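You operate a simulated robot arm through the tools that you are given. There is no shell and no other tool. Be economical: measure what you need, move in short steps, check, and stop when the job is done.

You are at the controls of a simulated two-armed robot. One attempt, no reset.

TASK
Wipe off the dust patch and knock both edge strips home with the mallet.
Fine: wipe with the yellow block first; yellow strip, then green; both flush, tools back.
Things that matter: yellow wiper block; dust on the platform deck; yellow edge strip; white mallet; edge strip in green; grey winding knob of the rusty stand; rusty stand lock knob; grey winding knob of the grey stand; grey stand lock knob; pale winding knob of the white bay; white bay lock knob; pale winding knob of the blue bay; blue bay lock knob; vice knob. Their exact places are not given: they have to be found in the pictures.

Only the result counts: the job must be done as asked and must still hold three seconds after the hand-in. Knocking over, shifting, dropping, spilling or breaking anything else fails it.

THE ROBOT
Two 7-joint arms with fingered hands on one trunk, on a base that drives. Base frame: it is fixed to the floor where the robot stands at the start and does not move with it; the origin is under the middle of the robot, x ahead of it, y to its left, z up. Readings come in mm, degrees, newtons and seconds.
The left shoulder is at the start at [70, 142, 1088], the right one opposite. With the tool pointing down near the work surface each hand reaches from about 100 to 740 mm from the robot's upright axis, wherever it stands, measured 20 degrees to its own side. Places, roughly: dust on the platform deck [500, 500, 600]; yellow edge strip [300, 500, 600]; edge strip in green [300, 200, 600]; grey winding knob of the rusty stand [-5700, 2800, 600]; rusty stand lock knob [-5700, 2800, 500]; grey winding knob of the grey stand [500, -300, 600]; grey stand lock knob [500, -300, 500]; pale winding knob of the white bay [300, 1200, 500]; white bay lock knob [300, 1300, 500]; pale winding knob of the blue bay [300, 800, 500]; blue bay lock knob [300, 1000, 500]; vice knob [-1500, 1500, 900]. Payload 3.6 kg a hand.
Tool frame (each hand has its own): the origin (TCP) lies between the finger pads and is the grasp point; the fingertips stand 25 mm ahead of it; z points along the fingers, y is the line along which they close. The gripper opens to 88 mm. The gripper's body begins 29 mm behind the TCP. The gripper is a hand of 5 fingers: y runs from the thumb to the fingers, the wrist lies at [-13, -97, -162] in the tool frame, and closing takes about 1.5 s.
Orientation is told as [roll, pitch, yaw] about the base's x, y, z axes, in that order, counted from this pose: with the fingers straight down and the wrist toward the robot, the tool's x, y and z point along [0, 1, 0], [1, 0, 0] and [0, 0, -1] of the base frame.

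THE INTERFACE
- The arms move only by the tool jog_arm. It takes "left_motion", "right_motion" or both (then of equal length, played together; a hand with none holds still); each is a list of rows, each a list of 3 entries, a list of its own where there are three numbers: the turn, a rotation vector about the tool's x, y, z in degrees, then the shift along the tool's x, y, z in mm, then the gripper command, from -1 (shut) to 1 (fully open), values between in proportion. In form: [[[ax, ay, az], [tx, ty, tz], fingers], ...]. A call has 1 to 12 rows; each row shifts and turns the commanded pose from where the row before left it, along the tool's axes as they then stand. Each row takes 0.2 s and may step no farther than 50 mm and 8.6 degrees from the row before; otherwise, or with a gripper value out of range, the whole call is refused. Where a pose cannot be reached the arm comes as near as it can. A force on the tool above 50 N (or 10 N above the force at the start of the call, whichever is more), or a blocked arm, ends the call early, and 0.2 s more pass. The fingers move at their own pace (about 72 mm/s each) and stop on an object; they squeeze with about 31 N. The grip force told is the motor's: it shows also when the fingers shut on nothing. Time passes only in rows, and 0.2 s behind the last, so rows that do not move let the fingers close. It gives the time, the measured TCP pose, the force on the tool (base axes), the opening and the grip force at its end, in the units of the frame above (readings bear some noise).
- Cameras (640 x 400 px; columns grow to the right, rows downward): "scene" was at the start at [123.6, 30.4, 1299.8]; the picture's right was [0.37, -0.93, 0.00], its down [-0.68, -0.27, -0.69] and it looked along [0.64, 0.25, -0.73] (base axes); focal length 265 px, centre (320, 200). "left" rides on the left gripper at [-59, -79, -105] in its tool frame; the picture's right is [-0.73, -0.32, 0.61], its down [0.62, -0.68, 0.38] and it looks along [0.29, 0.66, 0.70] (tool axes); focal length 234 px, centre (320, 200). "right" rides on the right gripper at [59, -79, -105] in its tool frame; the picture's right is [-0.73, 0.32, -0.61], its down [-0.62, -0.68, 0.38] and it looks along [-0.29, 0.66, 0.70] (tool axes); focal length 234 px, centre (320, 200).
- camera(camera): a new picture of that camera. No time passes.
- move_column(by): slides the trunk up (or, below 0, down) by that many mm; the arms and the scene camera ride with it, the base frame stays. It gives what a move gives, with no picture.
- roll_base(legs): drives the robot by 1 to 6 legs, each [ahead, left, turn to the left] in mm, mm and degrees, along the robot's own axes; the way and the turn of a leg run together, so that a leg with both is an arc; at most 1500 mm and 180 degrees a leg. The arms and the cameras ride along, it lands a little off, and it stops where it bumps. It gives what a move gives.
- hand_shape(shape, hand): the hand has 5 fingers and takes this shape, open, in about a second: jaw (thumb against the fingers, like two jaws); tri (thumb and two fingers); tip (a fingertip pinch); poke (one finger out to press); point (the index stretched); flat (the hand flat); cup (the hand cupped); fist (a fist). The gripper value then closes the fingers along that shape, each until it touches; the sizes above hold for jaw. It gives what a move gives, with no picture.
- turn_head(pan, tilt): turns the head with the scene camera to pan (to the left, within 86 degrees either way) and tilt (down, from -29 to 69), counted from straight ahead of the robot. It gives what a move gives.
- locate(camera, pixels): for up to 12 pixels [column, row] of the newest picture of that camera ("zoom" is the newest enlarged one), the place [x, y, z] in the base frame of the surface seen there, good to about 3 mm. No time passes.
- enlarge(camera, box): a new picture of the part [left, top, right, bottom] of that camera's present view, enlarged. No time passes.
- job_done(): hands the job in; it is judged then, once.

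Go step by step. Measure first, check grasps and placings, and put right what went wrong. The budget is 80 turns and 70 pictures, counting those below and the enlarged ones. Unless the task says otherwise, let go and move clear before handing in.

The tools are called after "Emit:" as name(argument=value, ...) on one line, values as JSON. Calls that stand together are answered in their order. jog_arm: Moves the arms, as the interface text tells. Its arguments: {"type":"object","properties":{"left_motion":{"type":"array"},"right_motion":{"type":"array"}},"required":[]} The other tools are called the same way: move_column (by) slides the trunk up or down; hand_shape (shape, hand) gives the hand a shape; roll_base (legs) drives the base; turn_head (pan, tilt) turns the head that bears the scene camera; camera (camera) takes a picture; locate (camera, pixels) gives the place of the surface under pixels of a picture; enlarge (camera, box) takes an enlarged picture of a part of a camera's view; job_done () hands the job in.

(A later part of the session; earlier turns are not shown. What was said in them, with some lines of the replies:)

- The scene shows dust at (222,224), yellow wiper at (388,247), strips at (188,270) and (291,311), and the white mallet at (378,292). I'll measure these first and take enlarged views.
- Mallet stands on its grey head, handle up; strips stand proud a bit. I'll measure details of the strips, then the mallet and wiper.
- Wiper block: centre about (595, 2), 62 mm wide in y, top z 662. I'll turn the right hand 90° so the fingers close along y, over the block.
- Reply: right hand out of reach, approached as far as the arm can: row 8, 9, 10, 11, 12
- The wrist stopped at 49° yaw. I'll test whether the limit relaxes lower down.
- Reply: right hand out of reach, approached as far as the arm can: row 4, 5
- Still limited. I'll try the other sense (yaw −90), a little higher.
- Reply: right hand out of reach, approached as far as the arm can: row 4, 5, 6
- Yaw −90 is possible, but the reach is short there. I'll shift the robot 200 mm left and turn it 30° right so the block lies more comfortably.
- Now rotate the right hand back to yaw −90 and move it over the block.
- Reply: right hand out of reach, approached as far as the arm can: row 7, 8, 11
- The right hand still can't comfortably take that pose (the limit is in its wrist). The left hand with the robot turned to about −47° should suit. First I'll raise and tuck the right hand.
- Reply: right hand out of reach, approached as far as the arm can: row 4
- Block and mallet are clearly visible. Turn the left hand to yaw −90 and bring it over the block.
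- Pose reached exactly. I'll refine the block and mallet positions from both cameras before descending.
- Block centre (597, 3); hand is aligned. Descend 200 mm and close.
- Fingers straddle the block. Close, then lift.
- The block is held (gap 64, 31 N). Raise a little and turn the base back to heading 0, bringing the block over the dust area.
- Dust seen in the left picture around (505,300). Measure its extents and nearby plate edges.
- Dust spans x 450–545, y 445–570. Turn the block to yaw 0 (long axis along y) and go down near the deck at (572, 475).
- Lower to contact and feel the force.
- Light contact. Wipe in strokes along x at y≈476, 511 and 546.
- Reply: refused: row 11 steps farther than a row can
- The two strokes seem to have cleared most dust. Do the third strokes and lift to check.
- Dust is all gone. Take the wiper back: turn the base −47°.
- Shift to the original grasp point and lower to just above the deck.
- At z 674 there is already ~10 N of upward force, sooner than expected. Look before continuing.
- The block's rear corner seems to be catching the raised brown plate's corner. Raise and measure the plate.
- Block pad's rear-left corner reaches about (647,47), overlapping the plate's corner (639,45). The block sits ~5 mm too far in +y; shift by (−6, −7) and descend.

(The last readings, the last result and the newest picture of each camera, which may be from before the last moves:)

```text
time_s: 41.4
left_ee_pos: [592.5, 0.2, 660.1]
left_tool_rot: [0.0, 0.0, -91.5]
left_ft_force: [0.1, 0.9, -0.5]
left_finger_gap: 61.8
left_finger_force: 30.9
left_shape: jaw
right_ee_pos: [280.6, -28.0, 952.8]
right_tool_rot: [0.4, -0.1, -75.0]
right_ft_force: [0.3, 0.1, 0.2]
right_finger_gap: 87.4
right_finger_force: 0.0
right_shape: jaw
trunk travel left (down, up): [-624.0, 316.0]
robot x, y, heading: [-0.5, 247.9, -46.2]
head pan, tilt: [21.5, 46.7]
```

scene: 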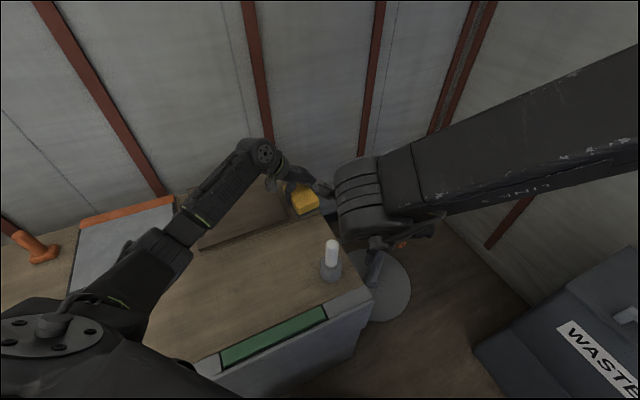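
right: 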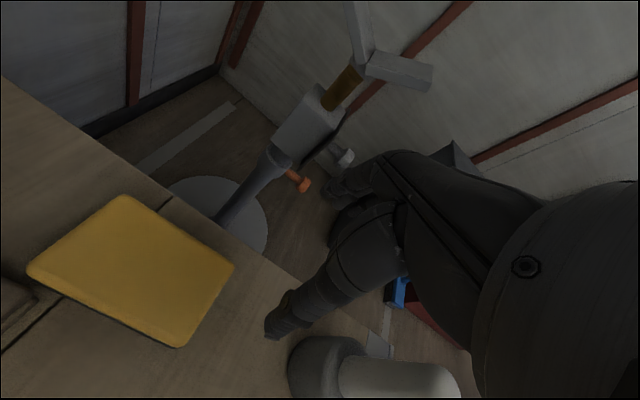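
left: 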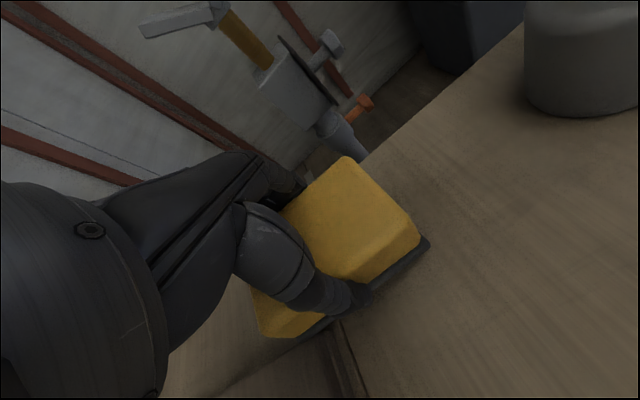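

Clear this time. Lower the last few mm, release and lift.

Emit:
jog_arm(left_motion=[[[0, 0, 0], [0, 0, 3], -1], [[0, 0, 0], [0, 0, 1.5], -1], [[0, 0, 0], [0, 0, 0], 0], [[0, 0, 0], [0, 0, 0], 0.5], [[0, 0, 0], [0, 0, 0], 1], [[0, 0, 0], [0, 0, 0], 1], [[0, 0, 0], [0, 0, 0], 1], [[0, 0, 0], [0, 0, 0], 1]])

Emit:
jog_arm(left_motion=[[[0, 0, 0], [0, 0, -30], 1], [[0, 0, 0], [0, 0, -50], 1], [[0, 0, 0], [0, 0, -50], 1], [[0, 0, 0], [0, 0, -50], 1]])

Emit:
camera(camera="left")

```text
time_s: 43.2
left_ee_pos: [592.6, -1.6, 656.2]
left_tool_rot: [0.0, -0.1, -91.5]
left_ft_force: [0.0, -0.1, -1.0]
left_finger_gap: 87.8
left_finger_force: 0.1
left_shape: jaw
right_ee_pos: [280.6, -27.7, 952.0]
right_tool_rot: [0.5, 0.0, -75.0]
right_ft_force: [0.1, -0.5, 0.1]
right_finger_gap: 87.9
right_finger_force: 0.1
right_shape: jaw
trunk travel left (down, up): [-624.0, 316.0]
robot x, y, heading: [-3.6, 249.5, -46.6]
head pan, tilt: [21.5, 46.7]
```

```text
time_s: 44.2
left_ee_pos: [590.4, 0.1, 836.9]
left_tool_rot: [-0.1, 0.0, -91.5]
left_ft_force: [0.3, 0.1, 0.6]
left_finger_gap: 87.7
left_finger_force: 0.1
left_shape: jaw
right_ee_pos: [280.9, -27.4, 953.6]
right_tool_rot: [0.5, -0.1, -75.0]
right_ft_force: [-0.9, -0.5, -0.3]
right_finger_gap: 87.6
right_finger_force: 0.0
right_shape: jaw
trunk travel left (down, up): [-624.0, 316.0]
robot x, y, heading: [-1.3, 249.6, -46.3]
head pan, tilt: [21.5, 46.7]
```

```text
37 pictures are left
```

left: 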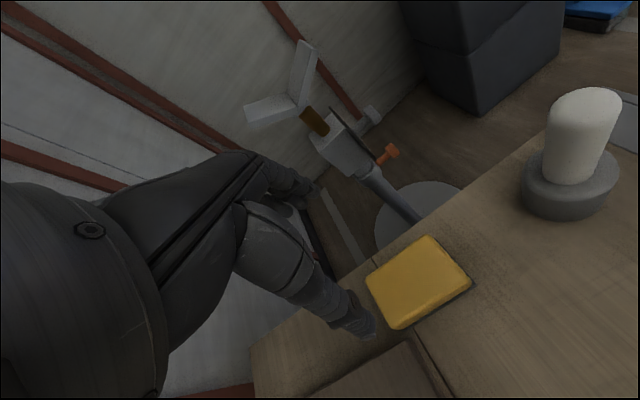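

Emit:
locate(camera="left", pixels=[[428, 238], [370, 276], [394, 325], [466, 280], [473, 283], [388, 327], [575, 105], [617, 100], [525, 185], [618, 170], [560, 215]])

```text
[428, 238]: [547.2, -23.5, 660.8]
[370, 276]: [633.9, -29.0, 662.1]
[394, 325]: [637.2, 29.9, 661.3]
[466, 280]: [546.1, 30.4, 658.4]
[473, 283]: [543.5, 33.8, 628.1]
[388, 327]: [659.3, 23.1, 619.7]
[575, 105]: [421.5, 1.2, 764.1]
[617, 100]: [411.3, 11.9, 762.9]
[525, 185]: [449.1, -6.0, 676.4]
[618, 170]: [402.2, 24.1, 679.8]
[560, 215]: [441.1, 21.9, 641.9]
```

Wiper is back within a few mm of its start. Mallet handle centre ≈ (420, 0.5), top z 765. Move the left hand above it with yaw ≈ −49.

Emit:
jog_arm(left_motion=[[[0, 0, -8.5], [0, 0, -20], 1], [[0, 0, -8.5], [0, 0, 0], 1], [[0, 0, -8.5], [0, 0, 0], 1], [[0, 0, -8.5], [0, 0, 0], 1], [[0, 0, -8.5], [0, 0, 0], 1], [[0, 0, 0], [-32.3, -28, 0], 1], [[0, 0, 0], [-32.3, -28, 0], 1], [[0, 0, 0], [-32.3, -28, 0], 1], [[0, 0, 0], [-32.3, -28, 0], 1], [[0, 0, 0], [0, 0, 0], 1]])

Emit:
camera(camera="left")

Emit:
camera(camera="scene")

```text
time_s: 46.4
left_ee_pos: [421.9, -3.3, 857.0]
left_tool_rot: [0.0, 0.0, -48.9]
left_ft_force: [0.8, -0.3, -0.3]
left_finger_gap: 87.5
left_finger_force: 0.0
left_shape: jaw
right_ee_pos: [282.7, -28.2, 952.7]
right_tool_rot: [0.5, -0.1, -75.0]
right_ft_force: [0.6, -0.3, -1.0]
right_finger_gap: 87.9
right_finger_force: 0.1
right_shape: jaw
trunk travel left (down, up): [-624.0, 316.0]
robot x, y, heading: [-1.4, 249.6, -46.3]
head pan, tilt: [21.5, 46.7]
```

```text
36 pictures are left
```

left: 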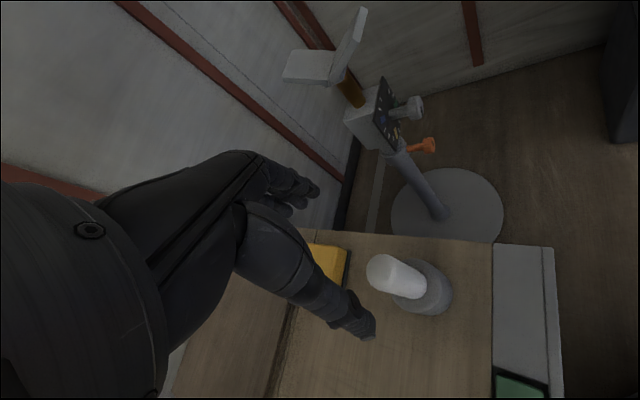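

```text
35 pictures are left
```

scene: 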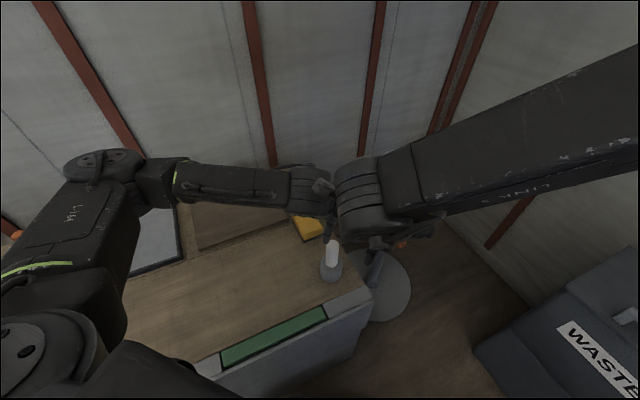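

The left wrist is close to the right hand; move the right hand off to the side, and refine the mallet position.

Emit:
jog_arm(right_motion=[[[0, 0, 0], [-35, 19, -10], 1], [[0, 0, 0], [-35, 19, -10], 1], [[0, 0, 0], [-35, 19, -10], 1], [[0, 0, 0], [-35, 19, -10], 1]])

Emit:
locate(camera="left", pixels=[[382, 265], [370, 265], [390, 278], [385, 256], [440, 275], [425, 313], [450, 290], [420, 262]])

Emit:
camera(camera="scene")

```text
time_s: 47.4
left_ee_pos: [419.3, -2.7, 857.0]
left_tool_rot: [0.1, -0.1, -49.0]
left_ft_force: [-0.5, 0.2, 0.6]
left_finger_gap: 87.5
left_finger_force: 0.0
left_shape: jaw
right_ee_pos: [164.2, -137.6, 991.6]
right_tool_rot: [0.5, 0.0, -75.0]
right_ft_force: [-1.0, -0.9, 0.6]
right_finger_gap: 87.8
right_finger_force: 0.0
right_shape: jaw
trunk travel left (down, up): [-624.0, 316.0]
robot x, y, heading: [-2.5, 249.0, -46.4]
head pan, tilt: [21.5, 46.7]
```

```text
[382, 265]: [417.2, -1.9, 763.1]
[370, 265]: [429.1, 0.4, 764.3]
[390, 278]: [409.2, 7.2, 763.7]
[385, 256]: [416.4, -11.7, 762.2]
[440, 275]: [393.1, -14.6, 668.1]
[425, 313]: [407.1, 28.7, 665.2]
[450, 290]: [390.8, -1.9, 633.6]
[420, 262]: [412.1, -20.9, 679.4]
```

```text
34 pictures are left
```

scene: 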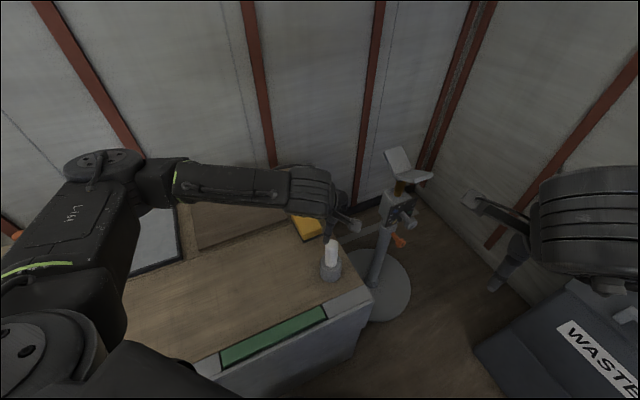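

Mallet centre (419.5, 1). Align and descend to z≈740, then close.

Emit:
jog_arm(left_motion=[[[0, 0, 0], [2.6, -3, 0], 1], [[0, 0, 0], [0, 0, 40], 1], [[0, 0, 0], [0, 0, 40], 1], [[0, 0, 0], [0, 0, 25], 1], [[0, 0, 0], [0, 0, 11], 1], [[0, 0, 0], [0, 0, 0], 1]])

Emit:
camera(camera="left")

```text
time_s: 48.8
left_ee_pos: [420.6, 2.9, 740.4]
left_tool_rot: [0.0, 0.0, -48.8]
left_ft_force: [0.6, 0.0, 0.4]
left_finger_gap: 87.7
left_finger_force: 0.1
left_shape: jaw
right_ee_pos: [166.2, -136.0, 991.4]
right_tool_rot: [0.5, -0.2, -74.9]
right_ft_force: [0.1, 0.5, 0.1]
right_finger_gap: 88.0
right_finger_force: 0.0
right_shape: jaw
trunk travel left (down, up): [-624.0, 316.0]
robot x, y, heading: [-2.5, 251.7, -46.3]
head pan, tilt: [21.5, 46.7]
```

```text
33 pictures are left
```

left: 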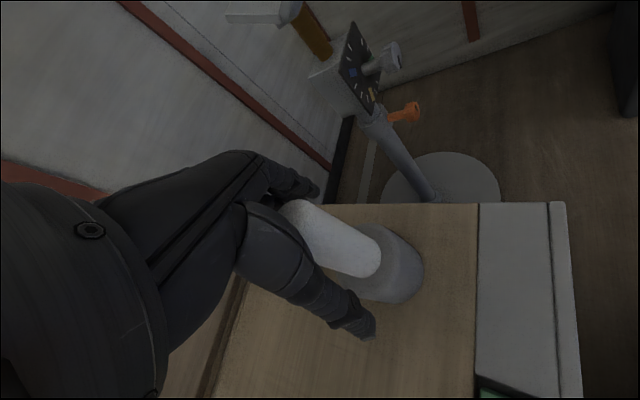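

Handle lies between thumb and fingers. Close and lift gently.

Emit:
jog_arm(left_motion=[[[0, 0, 0], [0, 0, 0], 0.4], [[0, 0, 0], [0, 0, 0], 0], [[0, 0, 0], [0, 0, 0], -0.3], [[0, 0, 0], [0, 0, 0], -1], [[0, 0, 0], [0, 0, 0], -1], [[0, 0, 0], [0, 0, 0], -1], [[0, 0, 0], [0, 0, 0], -1], [[0, 0, 0], [0, 0, 0], -1]])

Emit:
jog_arm(left_motion=[[[0, 0, 0], [0, 0, -15], -1], [[0, 0, 0], [0, 0, -25], -1], [[0, 0, 0], [0, 0, -40], -1]])

Emit:
camera(camera="left")

Emit:
camera(camera="scene")

```text
time_s: 50.6
left_ee_pos: [419.3, 2.5, 740.0]
left_tool_rot: [0.0, 0.0, -49.0]
left_ft_force: [-0.6, 1.0, 0.0]
left_finger_gap: 24.3
left_finger_force: 30.8
left_shape: jaw
right_ee_pos: [164.4, -137.3, 990.9]
right_tool_rot: [0.6, 0.0, -75.0]
right_ft_force: [0.3, 0.1, -0.1]
right_finger_gap: 87.7
right_finger_force: 0.0
right_shape: jaw
trunk travel left (down, up): [-624.0, 316.0]
robot x, y, heading: [0.8, 249.9, -46.6]
head pan, tilt: [21.5, 46.7]
```

```text
time_s: 51.4
left_ee_pos: [419.2, 2.9, 822.3]
left_tool_rot: [0.2, 0.0, -49.0]
left_ft_force: [-0.1, 0.5, -4.4]
left_finger_gap: 24.0
left_finger_force: 30.7
left_shape: jaw
right_ee_pos: [165.9, -137.5, 990.2]
right_tool_rot: [0.6, 0.0, -75.1]
right_ft_force: [-0.2, 0.5, -0.4]
right_finger_gap: 87.7
right_finger_force: 0.0
right_shape: jaw
trunk travel left (down, up): [-624.0, 316.0]
robot x, y, heading: [0.1, 244.7, -46.5]
head pan, tilt: [21.5, 46.7]
```

```text
32 pictures are left
```

left: 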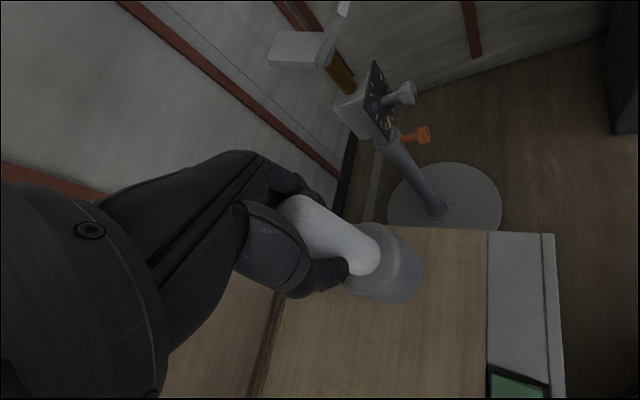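

```text
31 pictures are left
```

scene: 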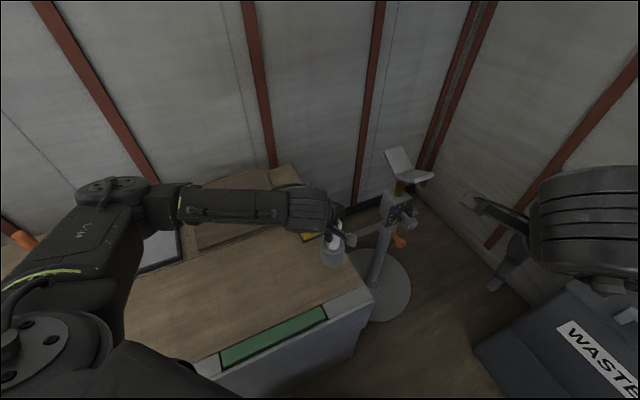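

Mallet is held (≈4 N weight), head bottom 120 mm below the TCP. Raise a bit and turn the base back to heading 0 for the yellow strip.

Emit:
jog_arm(left_motion=[[[0, 0, 0], [0, 0, -40], -1]])

Emit:
roll_base(legs=[[0, 0, 46.5]])

Emit:
camera(camera="scene")

```text
time_s: 51.8
left_ee_pos: [418.0, 0.2, 860.1]
left_tool_rot: [0.0, 0.1, -49.0]
left_ft_force: [0.1, -0.5, -4.0]
left_finger_gap: 24.0
left_finger_force: 31.2
left_shape: jaw
right_ee_pos: [165.1, -137.9, 990.6]
right_tool_rot: [0.5, -0.1, -75.0]
right_ft_force: [0.1, 0.0, 0.4]
right_finger_gap: 87.9
right_finger_force: 0.1
right_shape: jaw
trunk travel left (down, up): [-624.0, 316.0]
robot x, y, heading: [0.8, 250.7, -46.4]
head pan, tilt: [21.5, 46.7]
```

```text
time_s: 54.4
left_ee_pos: [467.9, 391.9, 859.2]
left_tool_rot: [0.0, 0.0, -1.4]
left_ft_force: [0.2, -0.6, -4.5]
left_finger_gap: 23.8
left_finger_force: 30.9
left_shape: jaw
right_ee_pos: [397.0, 111.7, 990.2]
right_tool_rot: [0.5, -0.1, -27.5]
right_ft_force: [0.3, 0.7, 0.0]
right_finger_gap: 87.8
right_finger_force: 0.1
right_shape: jaw
trunk travel left (down, up): [-624.0, 316.0]
robot x, y, heading: [-1.0, 251.4, 0.9]
head pan, tilt: [21.5, 46.7]
```

```text
30 pictures are left
```

scene: 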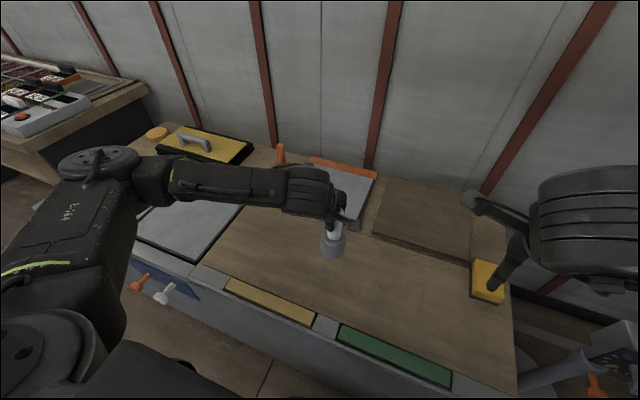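

Move over the yellow strip's middle (326, 512), head about 40 mm above.

Emit:
jog_arm(left_motion=[[[0, 0, -1.4], [30, -35.5, 0], -1], [[0, 0, 0], [30, -35.5, 0], -1], [[0, 0, 0], [30, -35.5, 0], -1], [[0, 0, 0], [30, -35.5, 0], -1], [[0, 0, 0], [0, 0, 35], -1], [[0, 0, 0], [0, 0, 35], -1], [[0, 0, 0], [0, 0, 0], -1]])

Emit:
camera(camera="scene")

Emit:
camera(camera="left")

```text
time_s: 56.0
left_ee_pos: [374.3, 525.5, 774.0]
left_tool_rot: [0.1, -0.1, -0.1]
left_ft_force: [0.4, -0.6, -4.0]
left_finger_gap: 23.6
left_finger_force: 31.4
left_shape: jaw
left hand out of reach, approached as far as the arm can: row 3, 4
right_ee_pos: [396.1, 111.2, 991.5]
right_tool_rot: [0.5, -0.1, -27.4]
right_ft_force: [-1.0, 0.8, 0.5]
right_finger_gap: 87.8
right_finger_force: 0.0
right_shape: jaw
trunk travel left (down, up): [-624.0, 316.0]
robot x, y, heading: [-0.5, 247.1, 1.3]
head pan, tilt: [21.5, 46.7]
```

```text
29 pictures are left
```

scene: 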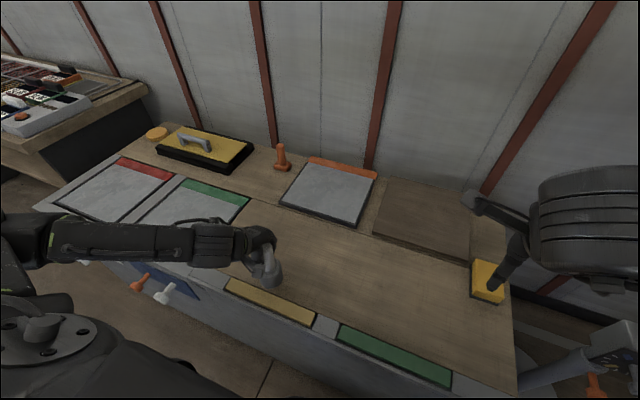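

```text
28 pictures are left
```

left: 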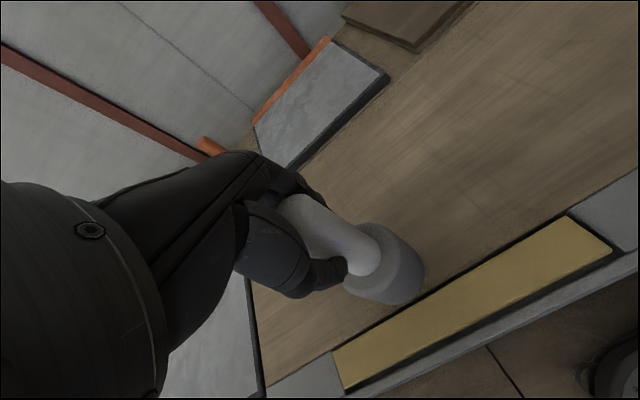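

The arm can't fold so close; back the robot off 130 mm, keeping the mallet high.

Emit:
roll_base(legs=[[-130, 0, -1]])

```text
time_s: 57.3
left_ee_pos: [251.4, 519.1, 773.8]
left_tool_rot: [-0.1, 0.0, -0.9]
left_ft_force: [0.1, -0.1, -4.0]
left_finger_gap: 23.6
left_finger_force: 30.5
left_shape: jaw
right_ee_pos: [265.8, 103.7, 992.3]
right_tool_rot: [0.5, -0.2, -28.4]
right_ft_force: [-0.2, 0.5, -0.3]
right_finger_gap: 87.8
right_finger_force: 0.0
right_shape: jaw
trunk travel left (down, up): [-624.0, 316.0]
robot x, y, heading: [-127.5, 245.9, 0.1]
head pan, tilt: [21.5, 46.7]
```

Emit:
jog_arm(left_motion=[[[0, 0, -0.9], [-3.5, 37, 0], -1], [[0, 0, 0], [-3.5, 37, 0], -1], [[0, 0, 0], [0, 0, 0], -1]])

Emit:
camera(camera="scene")

Emit:
camera(camera="left")

```text
time_s: 58.1
left_ee_pos: [324.0, 508.1, 773.2]
left_tool_rot: [0.0, -0.1, -0.1]
left_ft_force: [-0.9, 0.8, -4.1]
left_finger_gap: 23.9
left_finger_force: 31.1
left_shape: jaw
right_ee_pos: [266.3, 103.5, 990.5]
right_tool_rot: [0.5, -0.2, -28.4]
right_ft_force: [0.4, -0.6, -0.3]
right_finger_gap: 87.8
right_finger_force: 0.1
right_shape: jaw
trunk travel left (down, up): [-624.0, 316.0]
robot x, y, heading: [-127.8, 245.6, 0.3]
head pan, tilt: [21.5, 46.7]
```

```text
27 pictures are left
```

scene: 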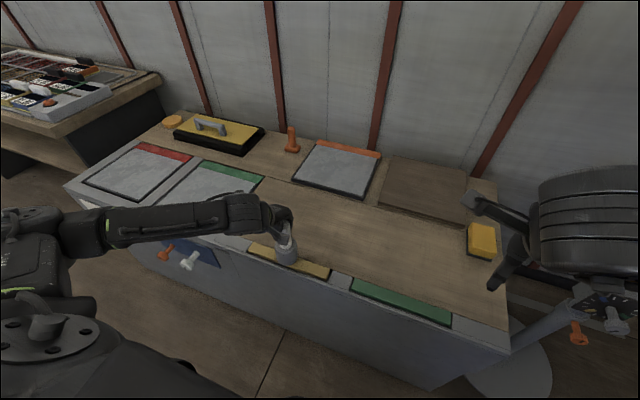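

```text
26 pictures are left
```

left: 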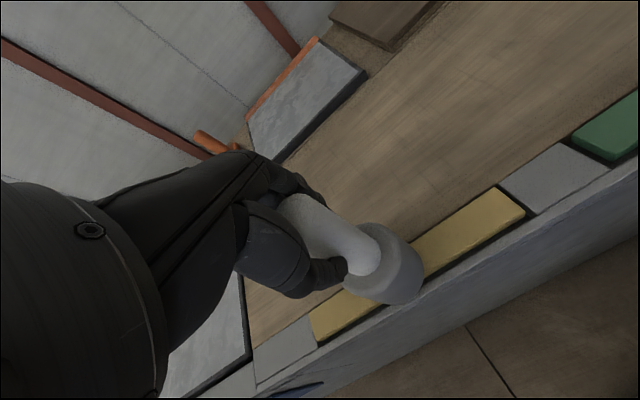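

The mallet head is over the middle of the yellow strip. First knock: quick 32 mm down, then up.

Emit:
jog_arm(left_motion=[[[0, 0, 0], [0, 0, 32], -1], [[0, 0, 0], [0, 0, -32], -1]])

Emit:
enlarge(camera="left", box=[250, 130, 640, 380])

Emit:
locate(camera="zoom", pixels=[[420, 120], [350, 170], [130, 300], [160, 290], [60, 350], [500, 90]])

```text
time_s: 58.7
left_ee_pos: [325.6, 509.9, 774.3]
left_tool_rot: [0.0, 0.0, 0.0]
left_ft_force: [-0.3, 0.7, -4.2]
left_finger_gap: 23.6
left_finger_force: 30.6
left_shape: jaw
right_ee_pos: [265.7, 103.7, 992.0]
right_tool_rot: [0.5, -0.1, -28.3]
right_ft_force: [-0.1, 0.1, -0.1]
right_finger_gap: 87.8
right_finger_force: 0.0
right_shape: jaw
trunk travel left (down, up): [-624.0, 316.0]
robot x, y, heading: [-127.9, 241.2, 0.2]
head pan, tilt: [21.5, 46.7]
```

```text
1.60 times, centred on (445, 255) of left
```

zoom: 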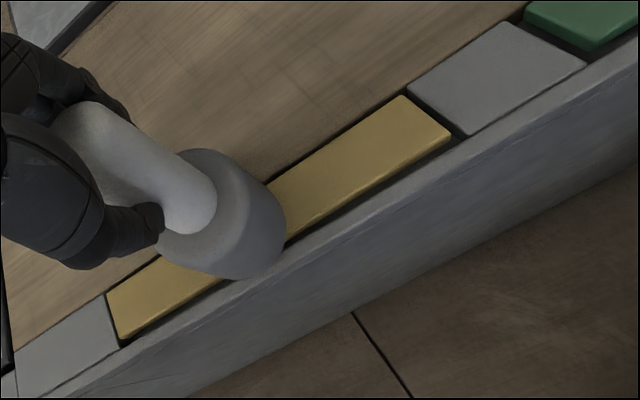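

```text
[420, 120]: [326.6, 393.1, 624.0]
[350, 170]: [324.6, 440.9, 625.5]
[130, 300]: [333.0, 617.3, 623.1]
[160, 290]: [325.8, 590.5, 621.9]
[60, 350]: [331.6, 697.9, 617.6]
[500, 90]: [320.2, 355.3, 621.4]
```

The strip dropped from 629 to ~624 evenly. Knock again, a bit deeper.

Emit:
jog_arm(left_motion=[[[0, 0, 0], [0, 0, 35], -1], [[0, 0, 0], [0, 0, -35], -1]])

Emit:
enlarge(camera="left", box=[250, 130, 640, 380])

Emit:
locate(camera="zoom", pixels=[[400, 120], [420, 120], [350, 170], [330, 170], [130, 300], [145, 300], [160, 290], [60, 350], [480, 100], [500, 90]])

```text
time_s: 59.3
left_ee_pos: [324.8, 511.0, 775.3]
left_tool_rot: [-0.1, 0.0, 0.0]
left_ft_force: [-0.5, -0.2, -3.8]
left_finger_gap: 23.6
left_finger_force: 31.3
left_shape: jaw
right_ee_pos: [265.0, 102.5, 991.7]
right_tool_rot: [0.6, -0.1, -28.4]
right_ft_force: [0.0, 1.0, -0.2]
right_finger_gap: 87.9
right_finger_force: 0.1
right_shape: jaw
trunk travel left (down, up): [-624.0, 316.0]
robot x, y, heading: [-125.3, 248.1, 0.1]
head pan, tilt: [21.5, 46.7]
```

```text
1.60 times, centred on (445, 255) of left
```

zoom: 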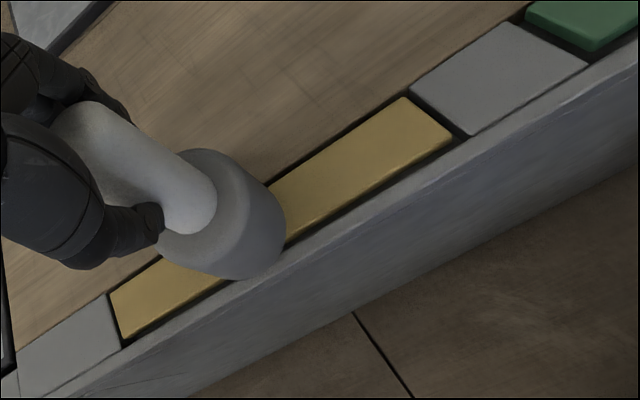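

```text
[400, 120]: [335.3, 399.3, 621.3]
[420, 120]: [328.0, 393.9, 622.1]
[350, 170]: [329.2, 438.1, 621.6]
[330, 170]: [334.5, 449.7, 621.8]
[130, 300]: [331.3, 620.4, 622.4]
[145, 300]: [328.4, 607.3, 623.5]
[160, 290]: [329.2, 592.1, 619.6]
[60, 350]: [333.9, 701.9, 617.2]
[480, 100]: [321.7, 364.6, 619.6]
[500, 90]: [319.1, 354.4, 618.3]
```

Now ~622 vs deck ~619–620. One more knock, a little deeper, and look straight at it.

Emit:
jog_arm(left_motion=[[[0, 0, 0], [0, 0, 38], -1], [[0, 0, 0], [0, 0, -38], -1]])

Emit:
enlarge(camera="left", box=[250, 130, 640, 380])

Emit:
locate(camera="zoom", pixels=[[400, 120], [420, 120], [350, 170], [330, 170], [130, 300], [145, 300], [160, 290], [60, 350], [80, 345], [480, 100], [500, 90], [460, 100]])

```text
time_s: 59.9
left_ee_pos: [323.3, 509.9, 773.9]
left_tool_rot: [0.1, 0.0, -0.1]
left_ft_force: [-0.4, 0.9, -3.6]
left_finger_gap: 23.7
left_finger_force: 30.6
left_shape: jaw
right_ee_pos: [265.6, 103.5, 991.3]
right_tool_rot: [0.6, 0.0, -28.4]
right_ft_force: [0.9, -0.6, 0.3]
right_finger_gap: 88.0
right_finger_force: 0.0
right_shape: jaw
trunk travel left (down, up): [-624.0, 316.0]
robot x, y, heading: [-128.6, 243.7, 0.4]
head pan, tilt: [21.5, 46.7]
```

```text
1.60 times, centred on (445, 255) of left
```

zoom: 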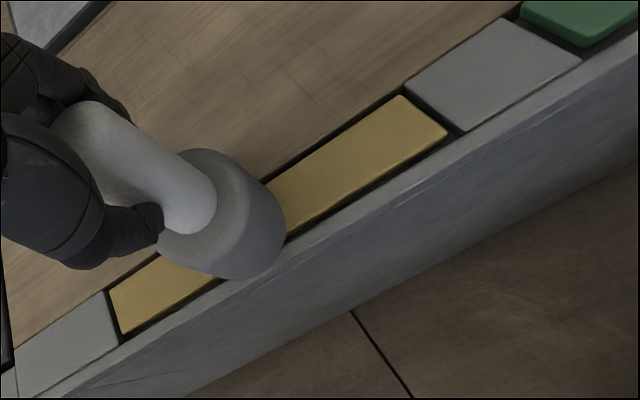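

```text
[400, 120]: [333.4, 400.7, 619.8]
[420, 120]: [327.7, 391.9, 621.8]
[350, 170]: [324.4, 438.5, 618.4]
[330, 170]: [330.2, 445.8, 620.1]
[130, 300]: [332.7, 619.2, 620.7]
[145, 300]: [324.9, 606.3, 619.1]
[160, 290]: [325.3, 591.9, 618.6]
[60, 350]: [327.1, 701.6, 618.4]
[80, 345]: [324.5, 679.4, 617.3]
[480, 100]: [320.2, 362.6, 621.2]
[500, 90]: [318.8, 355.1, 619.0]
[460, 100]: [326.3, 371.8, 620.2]
```

Strip now ~620, level with spacers. One confirming knock and re-measure.

Emit:
jog_arm(left_motion=[[[0, 0, 0], [0, 0, 38], -1], [[0, 0, 0], [0, 0, -38], -1]])

Emit:
enlarge(camera="scene", box=[200, 200, 480, 360])

Emit:
locate(camera="zoom", pixels=[[120, 112], [130, 116], [145, 118], [240, 152], [260, 160], [275, 165], [290, 170], [310, 182], [325, 188], [335, 186], [380, 205], [550, 265]])

```text
time_s: 60.5
left_ee_pos: [325.3, 508.7, 773.9]
left_tool_rot: [0.1, 0.1, -0.1]
left_ft_force: [0.5, -0.4, -4.7]
left_finger_gap: 23.7
left_finger_force: 31.4
left_shape: jaw
right_ee_pos: [265.1, 103.5, 991.7]
right_tool_rot: [0.6, -0.1, -28.4]
right_ft_force: [-0.3, 0.4, 0.2]
right_finger_gap: 87.9
right_finger_force: 0.0
right_shape: jaw
trunk travel left (down, up): [-624.0, 316.0]
robot x, y, heading: [-129.1, 246.8, 0.2]
head pan, tilt: [21.5, 46.7]
```

```text
2.29 times, centred on (340, 280) of scene
```

zoom: 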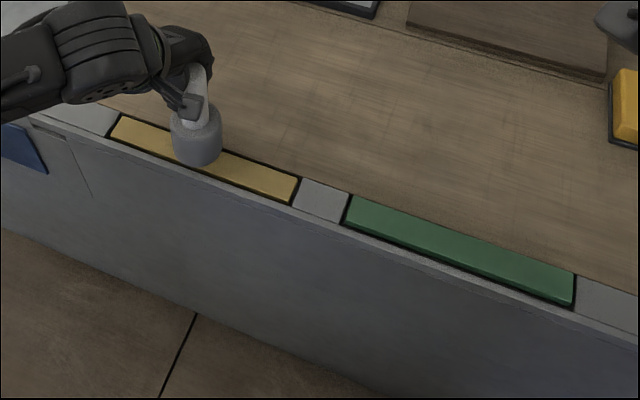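

```text
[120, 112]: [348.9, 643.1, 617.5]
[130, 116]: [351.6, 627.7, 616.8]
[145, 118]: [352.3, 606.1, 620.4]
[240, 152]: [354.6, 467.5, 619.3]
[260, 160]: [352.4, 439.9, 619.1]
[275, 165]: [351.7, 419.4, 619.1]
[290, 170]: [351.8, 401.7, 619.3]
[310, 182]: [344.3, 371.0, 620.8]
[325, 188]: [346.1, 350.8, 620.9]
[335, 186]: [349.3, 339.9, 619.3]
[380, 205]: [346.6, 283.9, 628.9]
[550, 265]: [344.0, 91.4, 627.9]
```

Yellow is flush. Raise the mallet and drive 318 mm to the right for the green strip.

Emit:
jog_arm(left_motion=[[[0, 0, 0], [0, 0, -40], -1]])

Emit:
roll_base(legs=[[0, -318, 0]])

Emit:
camera(camera="left")

```text
time_s: 60.9
left_ee_pos: [324.5, 509.0, 814.8]
left_tool_rot: [0.1, 0.0, -0.1]
left_ft_force: [-0.2, 0.4, -4.0]
left_finger_gap: 23.8
left_finger_force: 30.7
left_shape: jaw
right_ee_pos: [266.0, 102.2, 991.5]
right_tool_rot: [0.6, -0.1, -28.4]
right_ft_force: [0.0, 0.6, -0.1]
right_finger_gap: 87.9
right_finger_force: 0.0
right_shape: jaw
trunk travel left (down, up): [-624.0, 316.0]
robot x, y, heading: [-128.8, 249.5, 0.2]
head pan, tilt: [21.5, 46.7]
```

```text
time_s: 63.0
left_ee_pos: [326.9, 185.6, 814.4]
left_tool_rot: [0.0, 0.0, -0.3]
left_ft_force: [-0.8, -0.1, -5.3]
left_finger_gap: 23.4
left_finger_force: 31.4
left_shape: jaw
right_ee_pos: [265.0, -220.7, 991.4]
right_tool_rot: [0.5, 0.0, -28.6]
right_ft_force: [-0.4, 0.3, -0.3]
right_finger_gap: 87.8
right_finger_force: 0.1
right_shape: jaw
trunk travel left (down, up): [-624.0, 316.0]
robot x, y, heading: [-125.1, -72.1, -0.1]
head pan, tilt: [21.5, 46.7]
```

```text
21 pictures are left
```

left: 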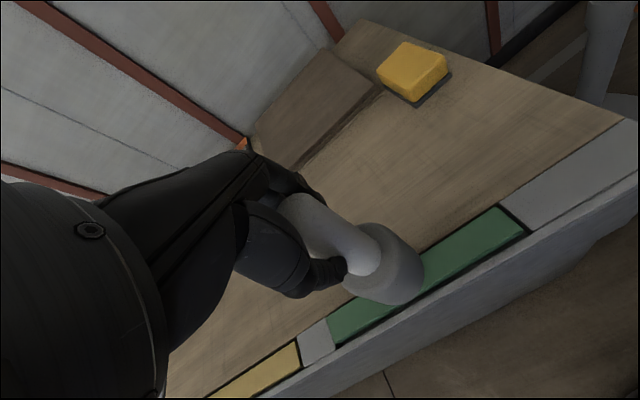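

Over the green strip's middle. Lower to knock height and strike three times as before.

Emit:
jog_arm(left_motion=[[[0, 0, 0], [5, -2, 41], -1], [[0, 0, 0], [0, 0, 0], -1], [[0, 0, 0], [0, 0, 32], -1], [[0, 0, 0], [0, 0, -32], -1], [[0, 0, 0], [0, 0, 35], -1], [[0, 0, 0], [0, 0, -35], -1], [[0, 0, 0], [0, 0, 38], -1], [[0, 0, 0], [0, 0, -38], -1]])

Emit:
enlarge(camera="left", box=[250, 130, 640, 380])

Emit:
locate(camera="zoom", pixels=[[400, 145], [420, 140], [350, 185], [330, 195], [145, 310], [160, 310], [180, 290], [110, 345], [500, 90], [480, 100], [80, 380], [60, 380]])

```text
time_s: 64.8
left_ee_pos: [326.6, 191.3, 771.7]
left_tool_rot: [0.0, 0.1, -0.4]
left_ft_force: [0.2, -0.7, -3.8]
left_finger_gap: 23.9
left_finger_force: 30.9
left_shape: jaw
right_ee_pos: [265.8, -220.2, 991.4]
right_tool_rot: [0.4, 0.0, -28.7]
right_ft_force: [0.0, -0.3, -0.3]
right_finger_gap: 87.9
right_finger_force: 0.0
right_shape: jaw
trunk travel left (down, up): [-624.0, 316.0]
robot x, y, heading: [-130.0, -73.3, -0.1]
head pan, tilt: [21.5, 46.7]
```

```text
1.60 times, centred on (445, 255) of left
```

zoom: 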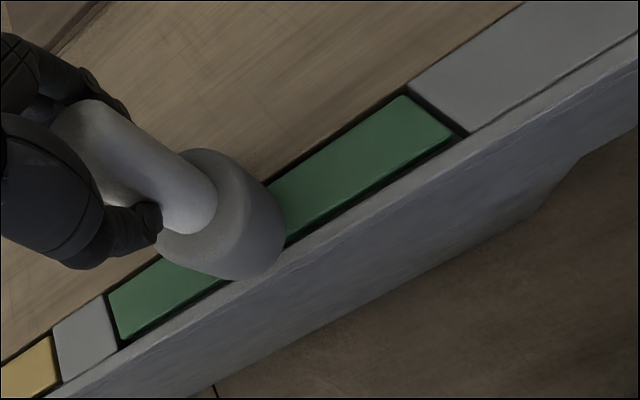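

```text
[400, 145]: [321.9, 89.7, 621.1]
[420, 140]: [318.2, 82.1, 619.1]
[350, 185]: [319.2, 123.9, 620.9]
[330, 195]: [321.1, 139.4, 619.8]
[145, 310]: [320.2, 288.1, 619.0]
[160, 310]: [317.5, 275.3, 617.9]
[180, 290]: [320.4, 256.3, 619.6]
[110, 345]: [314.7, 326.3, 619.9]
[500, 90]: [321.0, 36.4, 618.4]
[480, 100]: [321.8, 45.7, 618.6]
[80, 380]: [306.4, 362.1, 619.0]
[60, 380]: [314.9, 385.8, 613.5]
```

Green is at ~620. One confirming knock, then raise and verify both strips.

Emit:
jog_arm(left_motion=[[[0, 0, 0], [0, 0, 38], -1], [[0, 0, 0], [0, 0, -38], -1], [[0, 0, 0], [0, 0, -45], -1], [[0, 0, 0], [0, 45, -10], -1], [[0, 0, 0], [0, 45, -10], -1], [[0, 0, 0], [0, 45, -10], -1]])

Emit:
camera(camera="scene")

Emit:
camera(camera="left")

```text
time_s: 66.2
left_ee_pos: [460.5, 187.8, 847.7]
left_tool_rot: [0.1, 0.1, -0.4]
left_ft_force: [0.4, -0.4, -3.9]
left_finger_gap: 23.9
left_finger_force: 30.9
left_shape: jaw
right_ee_pos: [267.7, -220.8, 989.9]
right_tool_rot: [0.5, 0.0, -28.7]
right_ft_force: [0.3, -0.5, -0.4]
right_finger_gap: 87.7
right_finger_force: 0.1
right_shape: jaw
trunk travel left (down, up): [-624.0, 316.0]
robot x, y, heading: [-129.3, -75.8, -0.1]
head pan, tilt: [21.5, 46.7]
```

```text
19 pictures are left
```

scene: 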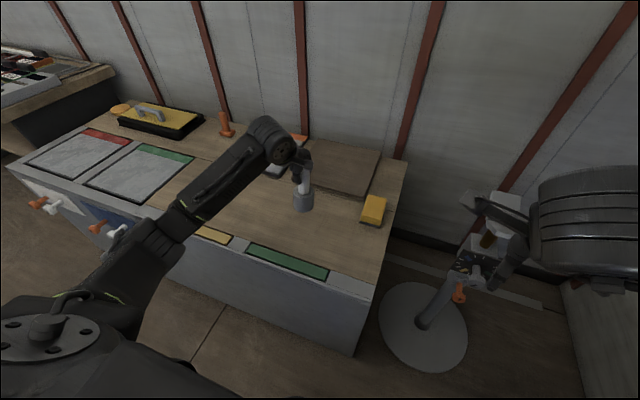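

```text
18 pictures are left
```

left: 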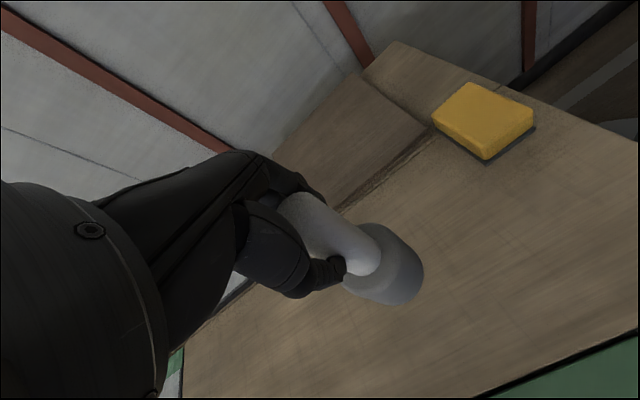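

Both strips look flush. Carry the mallet back to (419.5, 2.5).

Emit:
jog_arm(left_motion=[[[0, 0, 0], [-37, -8, 0], -1], [[0, 0, 0], [-37, -8, 0], -1], [[0, 0, 0], [-37, -8, 0], -1], [[0, 0, 0], [-37, -8, 0], -1], [[0, 0, 0], [-37, -8, 0], -1], [[0, 0, 0], [0, 0, 0], -1]])

Emit:
enlarge(camera="scene", box=[160, 190, 400, 330])

Emit:
locate(camera="zoom", pixels=[[180, 120], [160, 110], [100, 90], [210, 145], [260, 165], [330, 190], [400, 215], [480, 255], [290, 175]])

```text
time_s: 67.6
left_ee_pos: [418.3, 4.7, 847.6]
left_tool_rot: [-0.1, 0.0, -0.3]
left_ft_force: [0.2, -0.4, -4.4]
left_finger_gap: 24.0
left_finger_force: 30.8
left_shape: jaw
right_ee_pos: [266.0, -219.8, 991.3]
right_tool_rot: [0.4, -0.1, -28.6]
right_ft_force: [0.5, -1.0, 0.1]
right_finger_gap: 87.8
right_finger_force: 0.1
right_shape: jaw
trunk travel left (down, up): [-624.0, 316.0]
robot x, y, heading: [-131.6, -75.3, -0.4]
head pan, tilt: [21.5, 46.7]
```

```text
2.67 times, centred on (280, 260) of scene
```

zoom: 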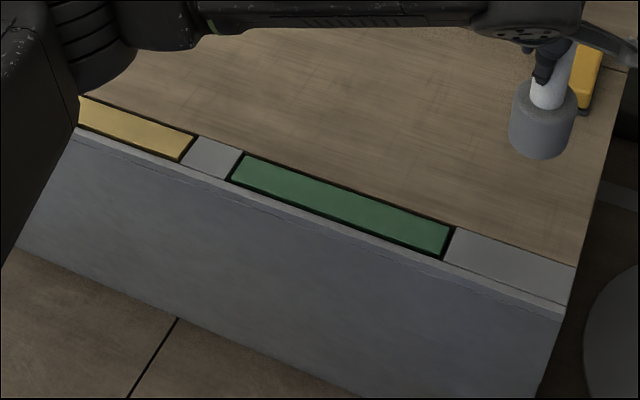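

```text
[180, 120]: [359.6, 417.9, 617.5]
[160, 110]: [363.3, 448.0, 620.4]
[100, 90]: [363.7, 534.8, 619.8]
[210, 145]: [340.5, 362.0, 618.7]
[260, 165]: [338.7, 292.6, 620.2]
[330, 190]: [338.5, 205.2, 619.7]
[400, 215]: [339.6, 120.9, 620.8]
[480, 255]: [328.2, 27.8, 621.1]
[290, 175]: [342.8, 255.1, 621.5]
```

Flush confirmed (~620 everywhere). Lower the mallet to its spot.

Emit:
jog_arm(left_motion=[[[0, 0, 0], [-2, 1, 40], -1], [[0, 0, 0], [0, 0, 40], -1], [[0, 0, 0], [0, 0, 20], -1], [[0, 0, 0], [0, 0, 5], -1], [[0, 0, 0], [0, 0, 2], -1], [[0, 0, 0], [0, 0, 0], -1]])

```text
time_s: 69.0
left_ee_pos: [418.0, 4.8, 741.8]
left_tool_rot: [0.1, -0.1, -0.4]
left_ft_force: [-1.2, 1.7, 3.6]
left_finger_gap: 24.0
left_finger_force: 31.2
left_shape: jaw
right_ee_pos: [264.5, -220.7, 991.8]
right_tool_rot: [0.4, -0.1, -28.5]
right_ft_force: [-0.3, 0.2, -0.6]
right_finger_gap: 87.6
right_finger_force: 0.1
right_shape: jaw
trunk travel left (down, up): [-624.0, 316.0]
robot x, y, heading: [-130.2, -73.1, 0.1]
head pan, tilt: [21.5, 46.7]
```

The head is on the deck (force changed sign). Release and lift straight up.

Emit:
jog_arm(left_motion=[[[0, 0, 0], [0, 0, 0], -0.3], [[0, 0, 0], [0, 0, 0], 0], [[0, 0, 0], [0, 0, 0], 0.5], [[0, 0, 0], [0, 0, 0], 1], [[0, 0, 0], [0, 0, 0], 1], [[0, 0, 0], [0, 0, 0], 1], [[0, 0, 0], [0, 0, 0], 1]])

Emit:
jog_arm(left_motion=[[[0, 0, 0], [0, 0, -30], 1], [[0, 0, 0], [0, 0, -50], 1], [[0, 0, 0], [0, 0, -50], 1], [[0, 0, 0], [0, 0, -40], 1], [[0, 0, 0], [45, 0, 0], 1], [[0, 0, 0], [45, 0, 0], 1], [[0, 0, 0], [45, 0, 0], 1], [[0, 0, 0], [45, 0, 0], 1]])

Emit:
camera(camera="scene")

Emit:
enlarge(camera="scene", box=[290, 160, 430, 290])

```text
time_s: 70.6
left_ee_pos: [419.4, 3.4, 741.5]
left_tool_rot: [0.1, 0.0, -0.2]
left_ft_force: [0.0, -0.9, -0.2]
left_finger_gap: 87.8
left_finger_force: 0.1
left_shape: jaw
right_ee_pos: [265.5, -220.0, 991.3]
right_tool_rot: [0.5, -0.1, -28.6]
right_ft_force: [0.5, 0.0, 0.6]
right_finger_gap: 87.7
right_finger_force: 0.0
right_shape: jaw
trunk travel left (down, up): [-624.0, 316.0]
robot x, y, heading: [-131.0, -75.2, -0.2]
head pan, tilt: [21.5, 46.7]
```

```text
time_s: 72.4
left_ee_pos: [420.8, 183.4, 910.9]
left_tool_rot: [0.1, 0.1, -0.4]
left_ft_force: [0.1, -0.2, -0.8]
left_finger_gap: 87.5
left_finger_force: 0.0
left_shape: jaw
right_ee_pos: [264.4, -219.4, 990.6]
right_tool_rot: [0.4, -0.1, -28.7]
right_ft_force: [0.2, 0.2, -0.5]
right_finger_gap: 87.8
right_finger_force: 0.0
right_shape: jaw
trunk travel left (down, up): [-624.0, 316.0]
robot x, y, heading: [-127.7, -75.1, -0.1]
head pan, tilt: [21.5, 46.7]
```

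```text
16 pictures are left
```

scene: 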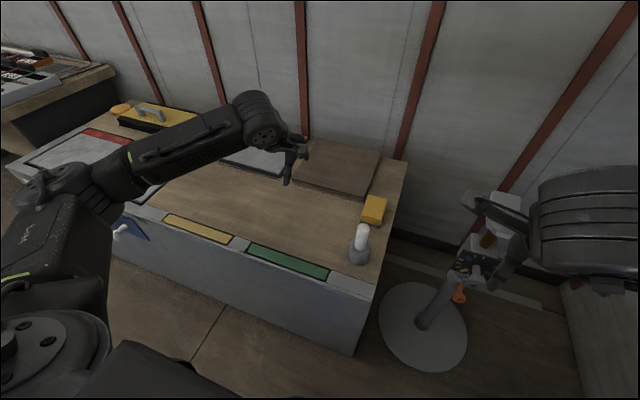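

```text
3.08 times, centred on (360, 225) of scene
```

zoom: 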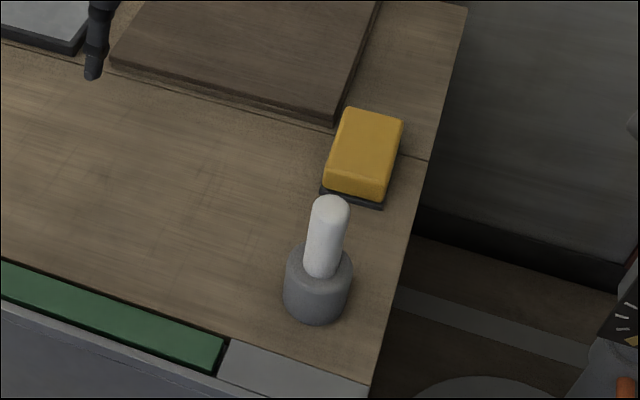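

Mallet stands upright and the wiper is in place. Final check on the strips with a close view.

Emit:
enlarge(camera="scene", box=[150, 200, 350, 300])

Emit:
locate(camera="zoom", pixels=[[60, 85], [100, 100], [150, 117], [200, 135], [245, 152], [285, 160], [330, 180], [400, 205], [470, 225], [550, 253], [600, 270], [30, 70]])

```text
3.20 times, centred on (250, 250) of scene
```

zoom: 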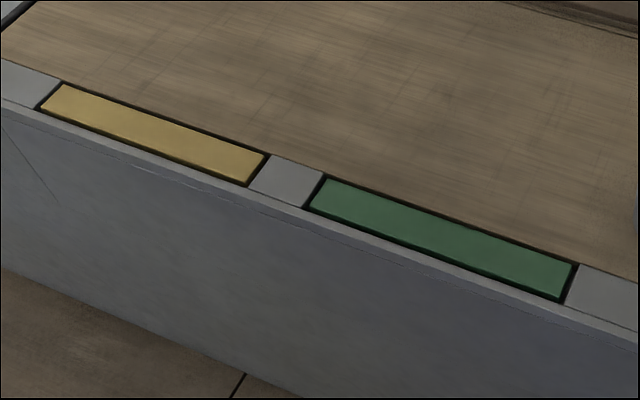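

```text
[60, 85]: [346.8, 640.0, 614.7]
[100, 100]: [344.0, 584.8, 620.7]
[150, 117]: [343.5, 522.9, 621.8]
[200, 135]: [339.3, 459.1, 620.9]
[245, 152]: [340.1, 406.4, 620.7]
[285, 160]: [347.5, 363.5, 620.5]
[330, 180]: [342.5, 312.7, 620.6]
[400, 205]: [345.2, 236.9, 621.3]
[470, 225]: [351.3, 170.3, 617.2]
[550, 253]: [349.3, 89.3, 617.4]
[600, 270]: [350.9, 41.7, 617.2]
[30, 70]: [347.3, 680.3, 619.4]
```

Both strips lie level with the deck (≈620), the dust is gone, and both tools are back with the hands clear, so I'm handing in.

Emit:
job_done()

```text
The job is handed in.
```

I wiped off the dust with the yellow block and knocked the yellow strip, then the green one, flush with the deck. Both measured about 620 mm, level with the spacers. The wiper is back within about 5 mm of where it started. The mallet stands upright on its original spot, and both hands are clear.

On the first try at putting the wiper back, its corner caught the raised brown plate with about 10 N. I lifted it and set it down clear, and the plate looked unmoved in the later pictures.
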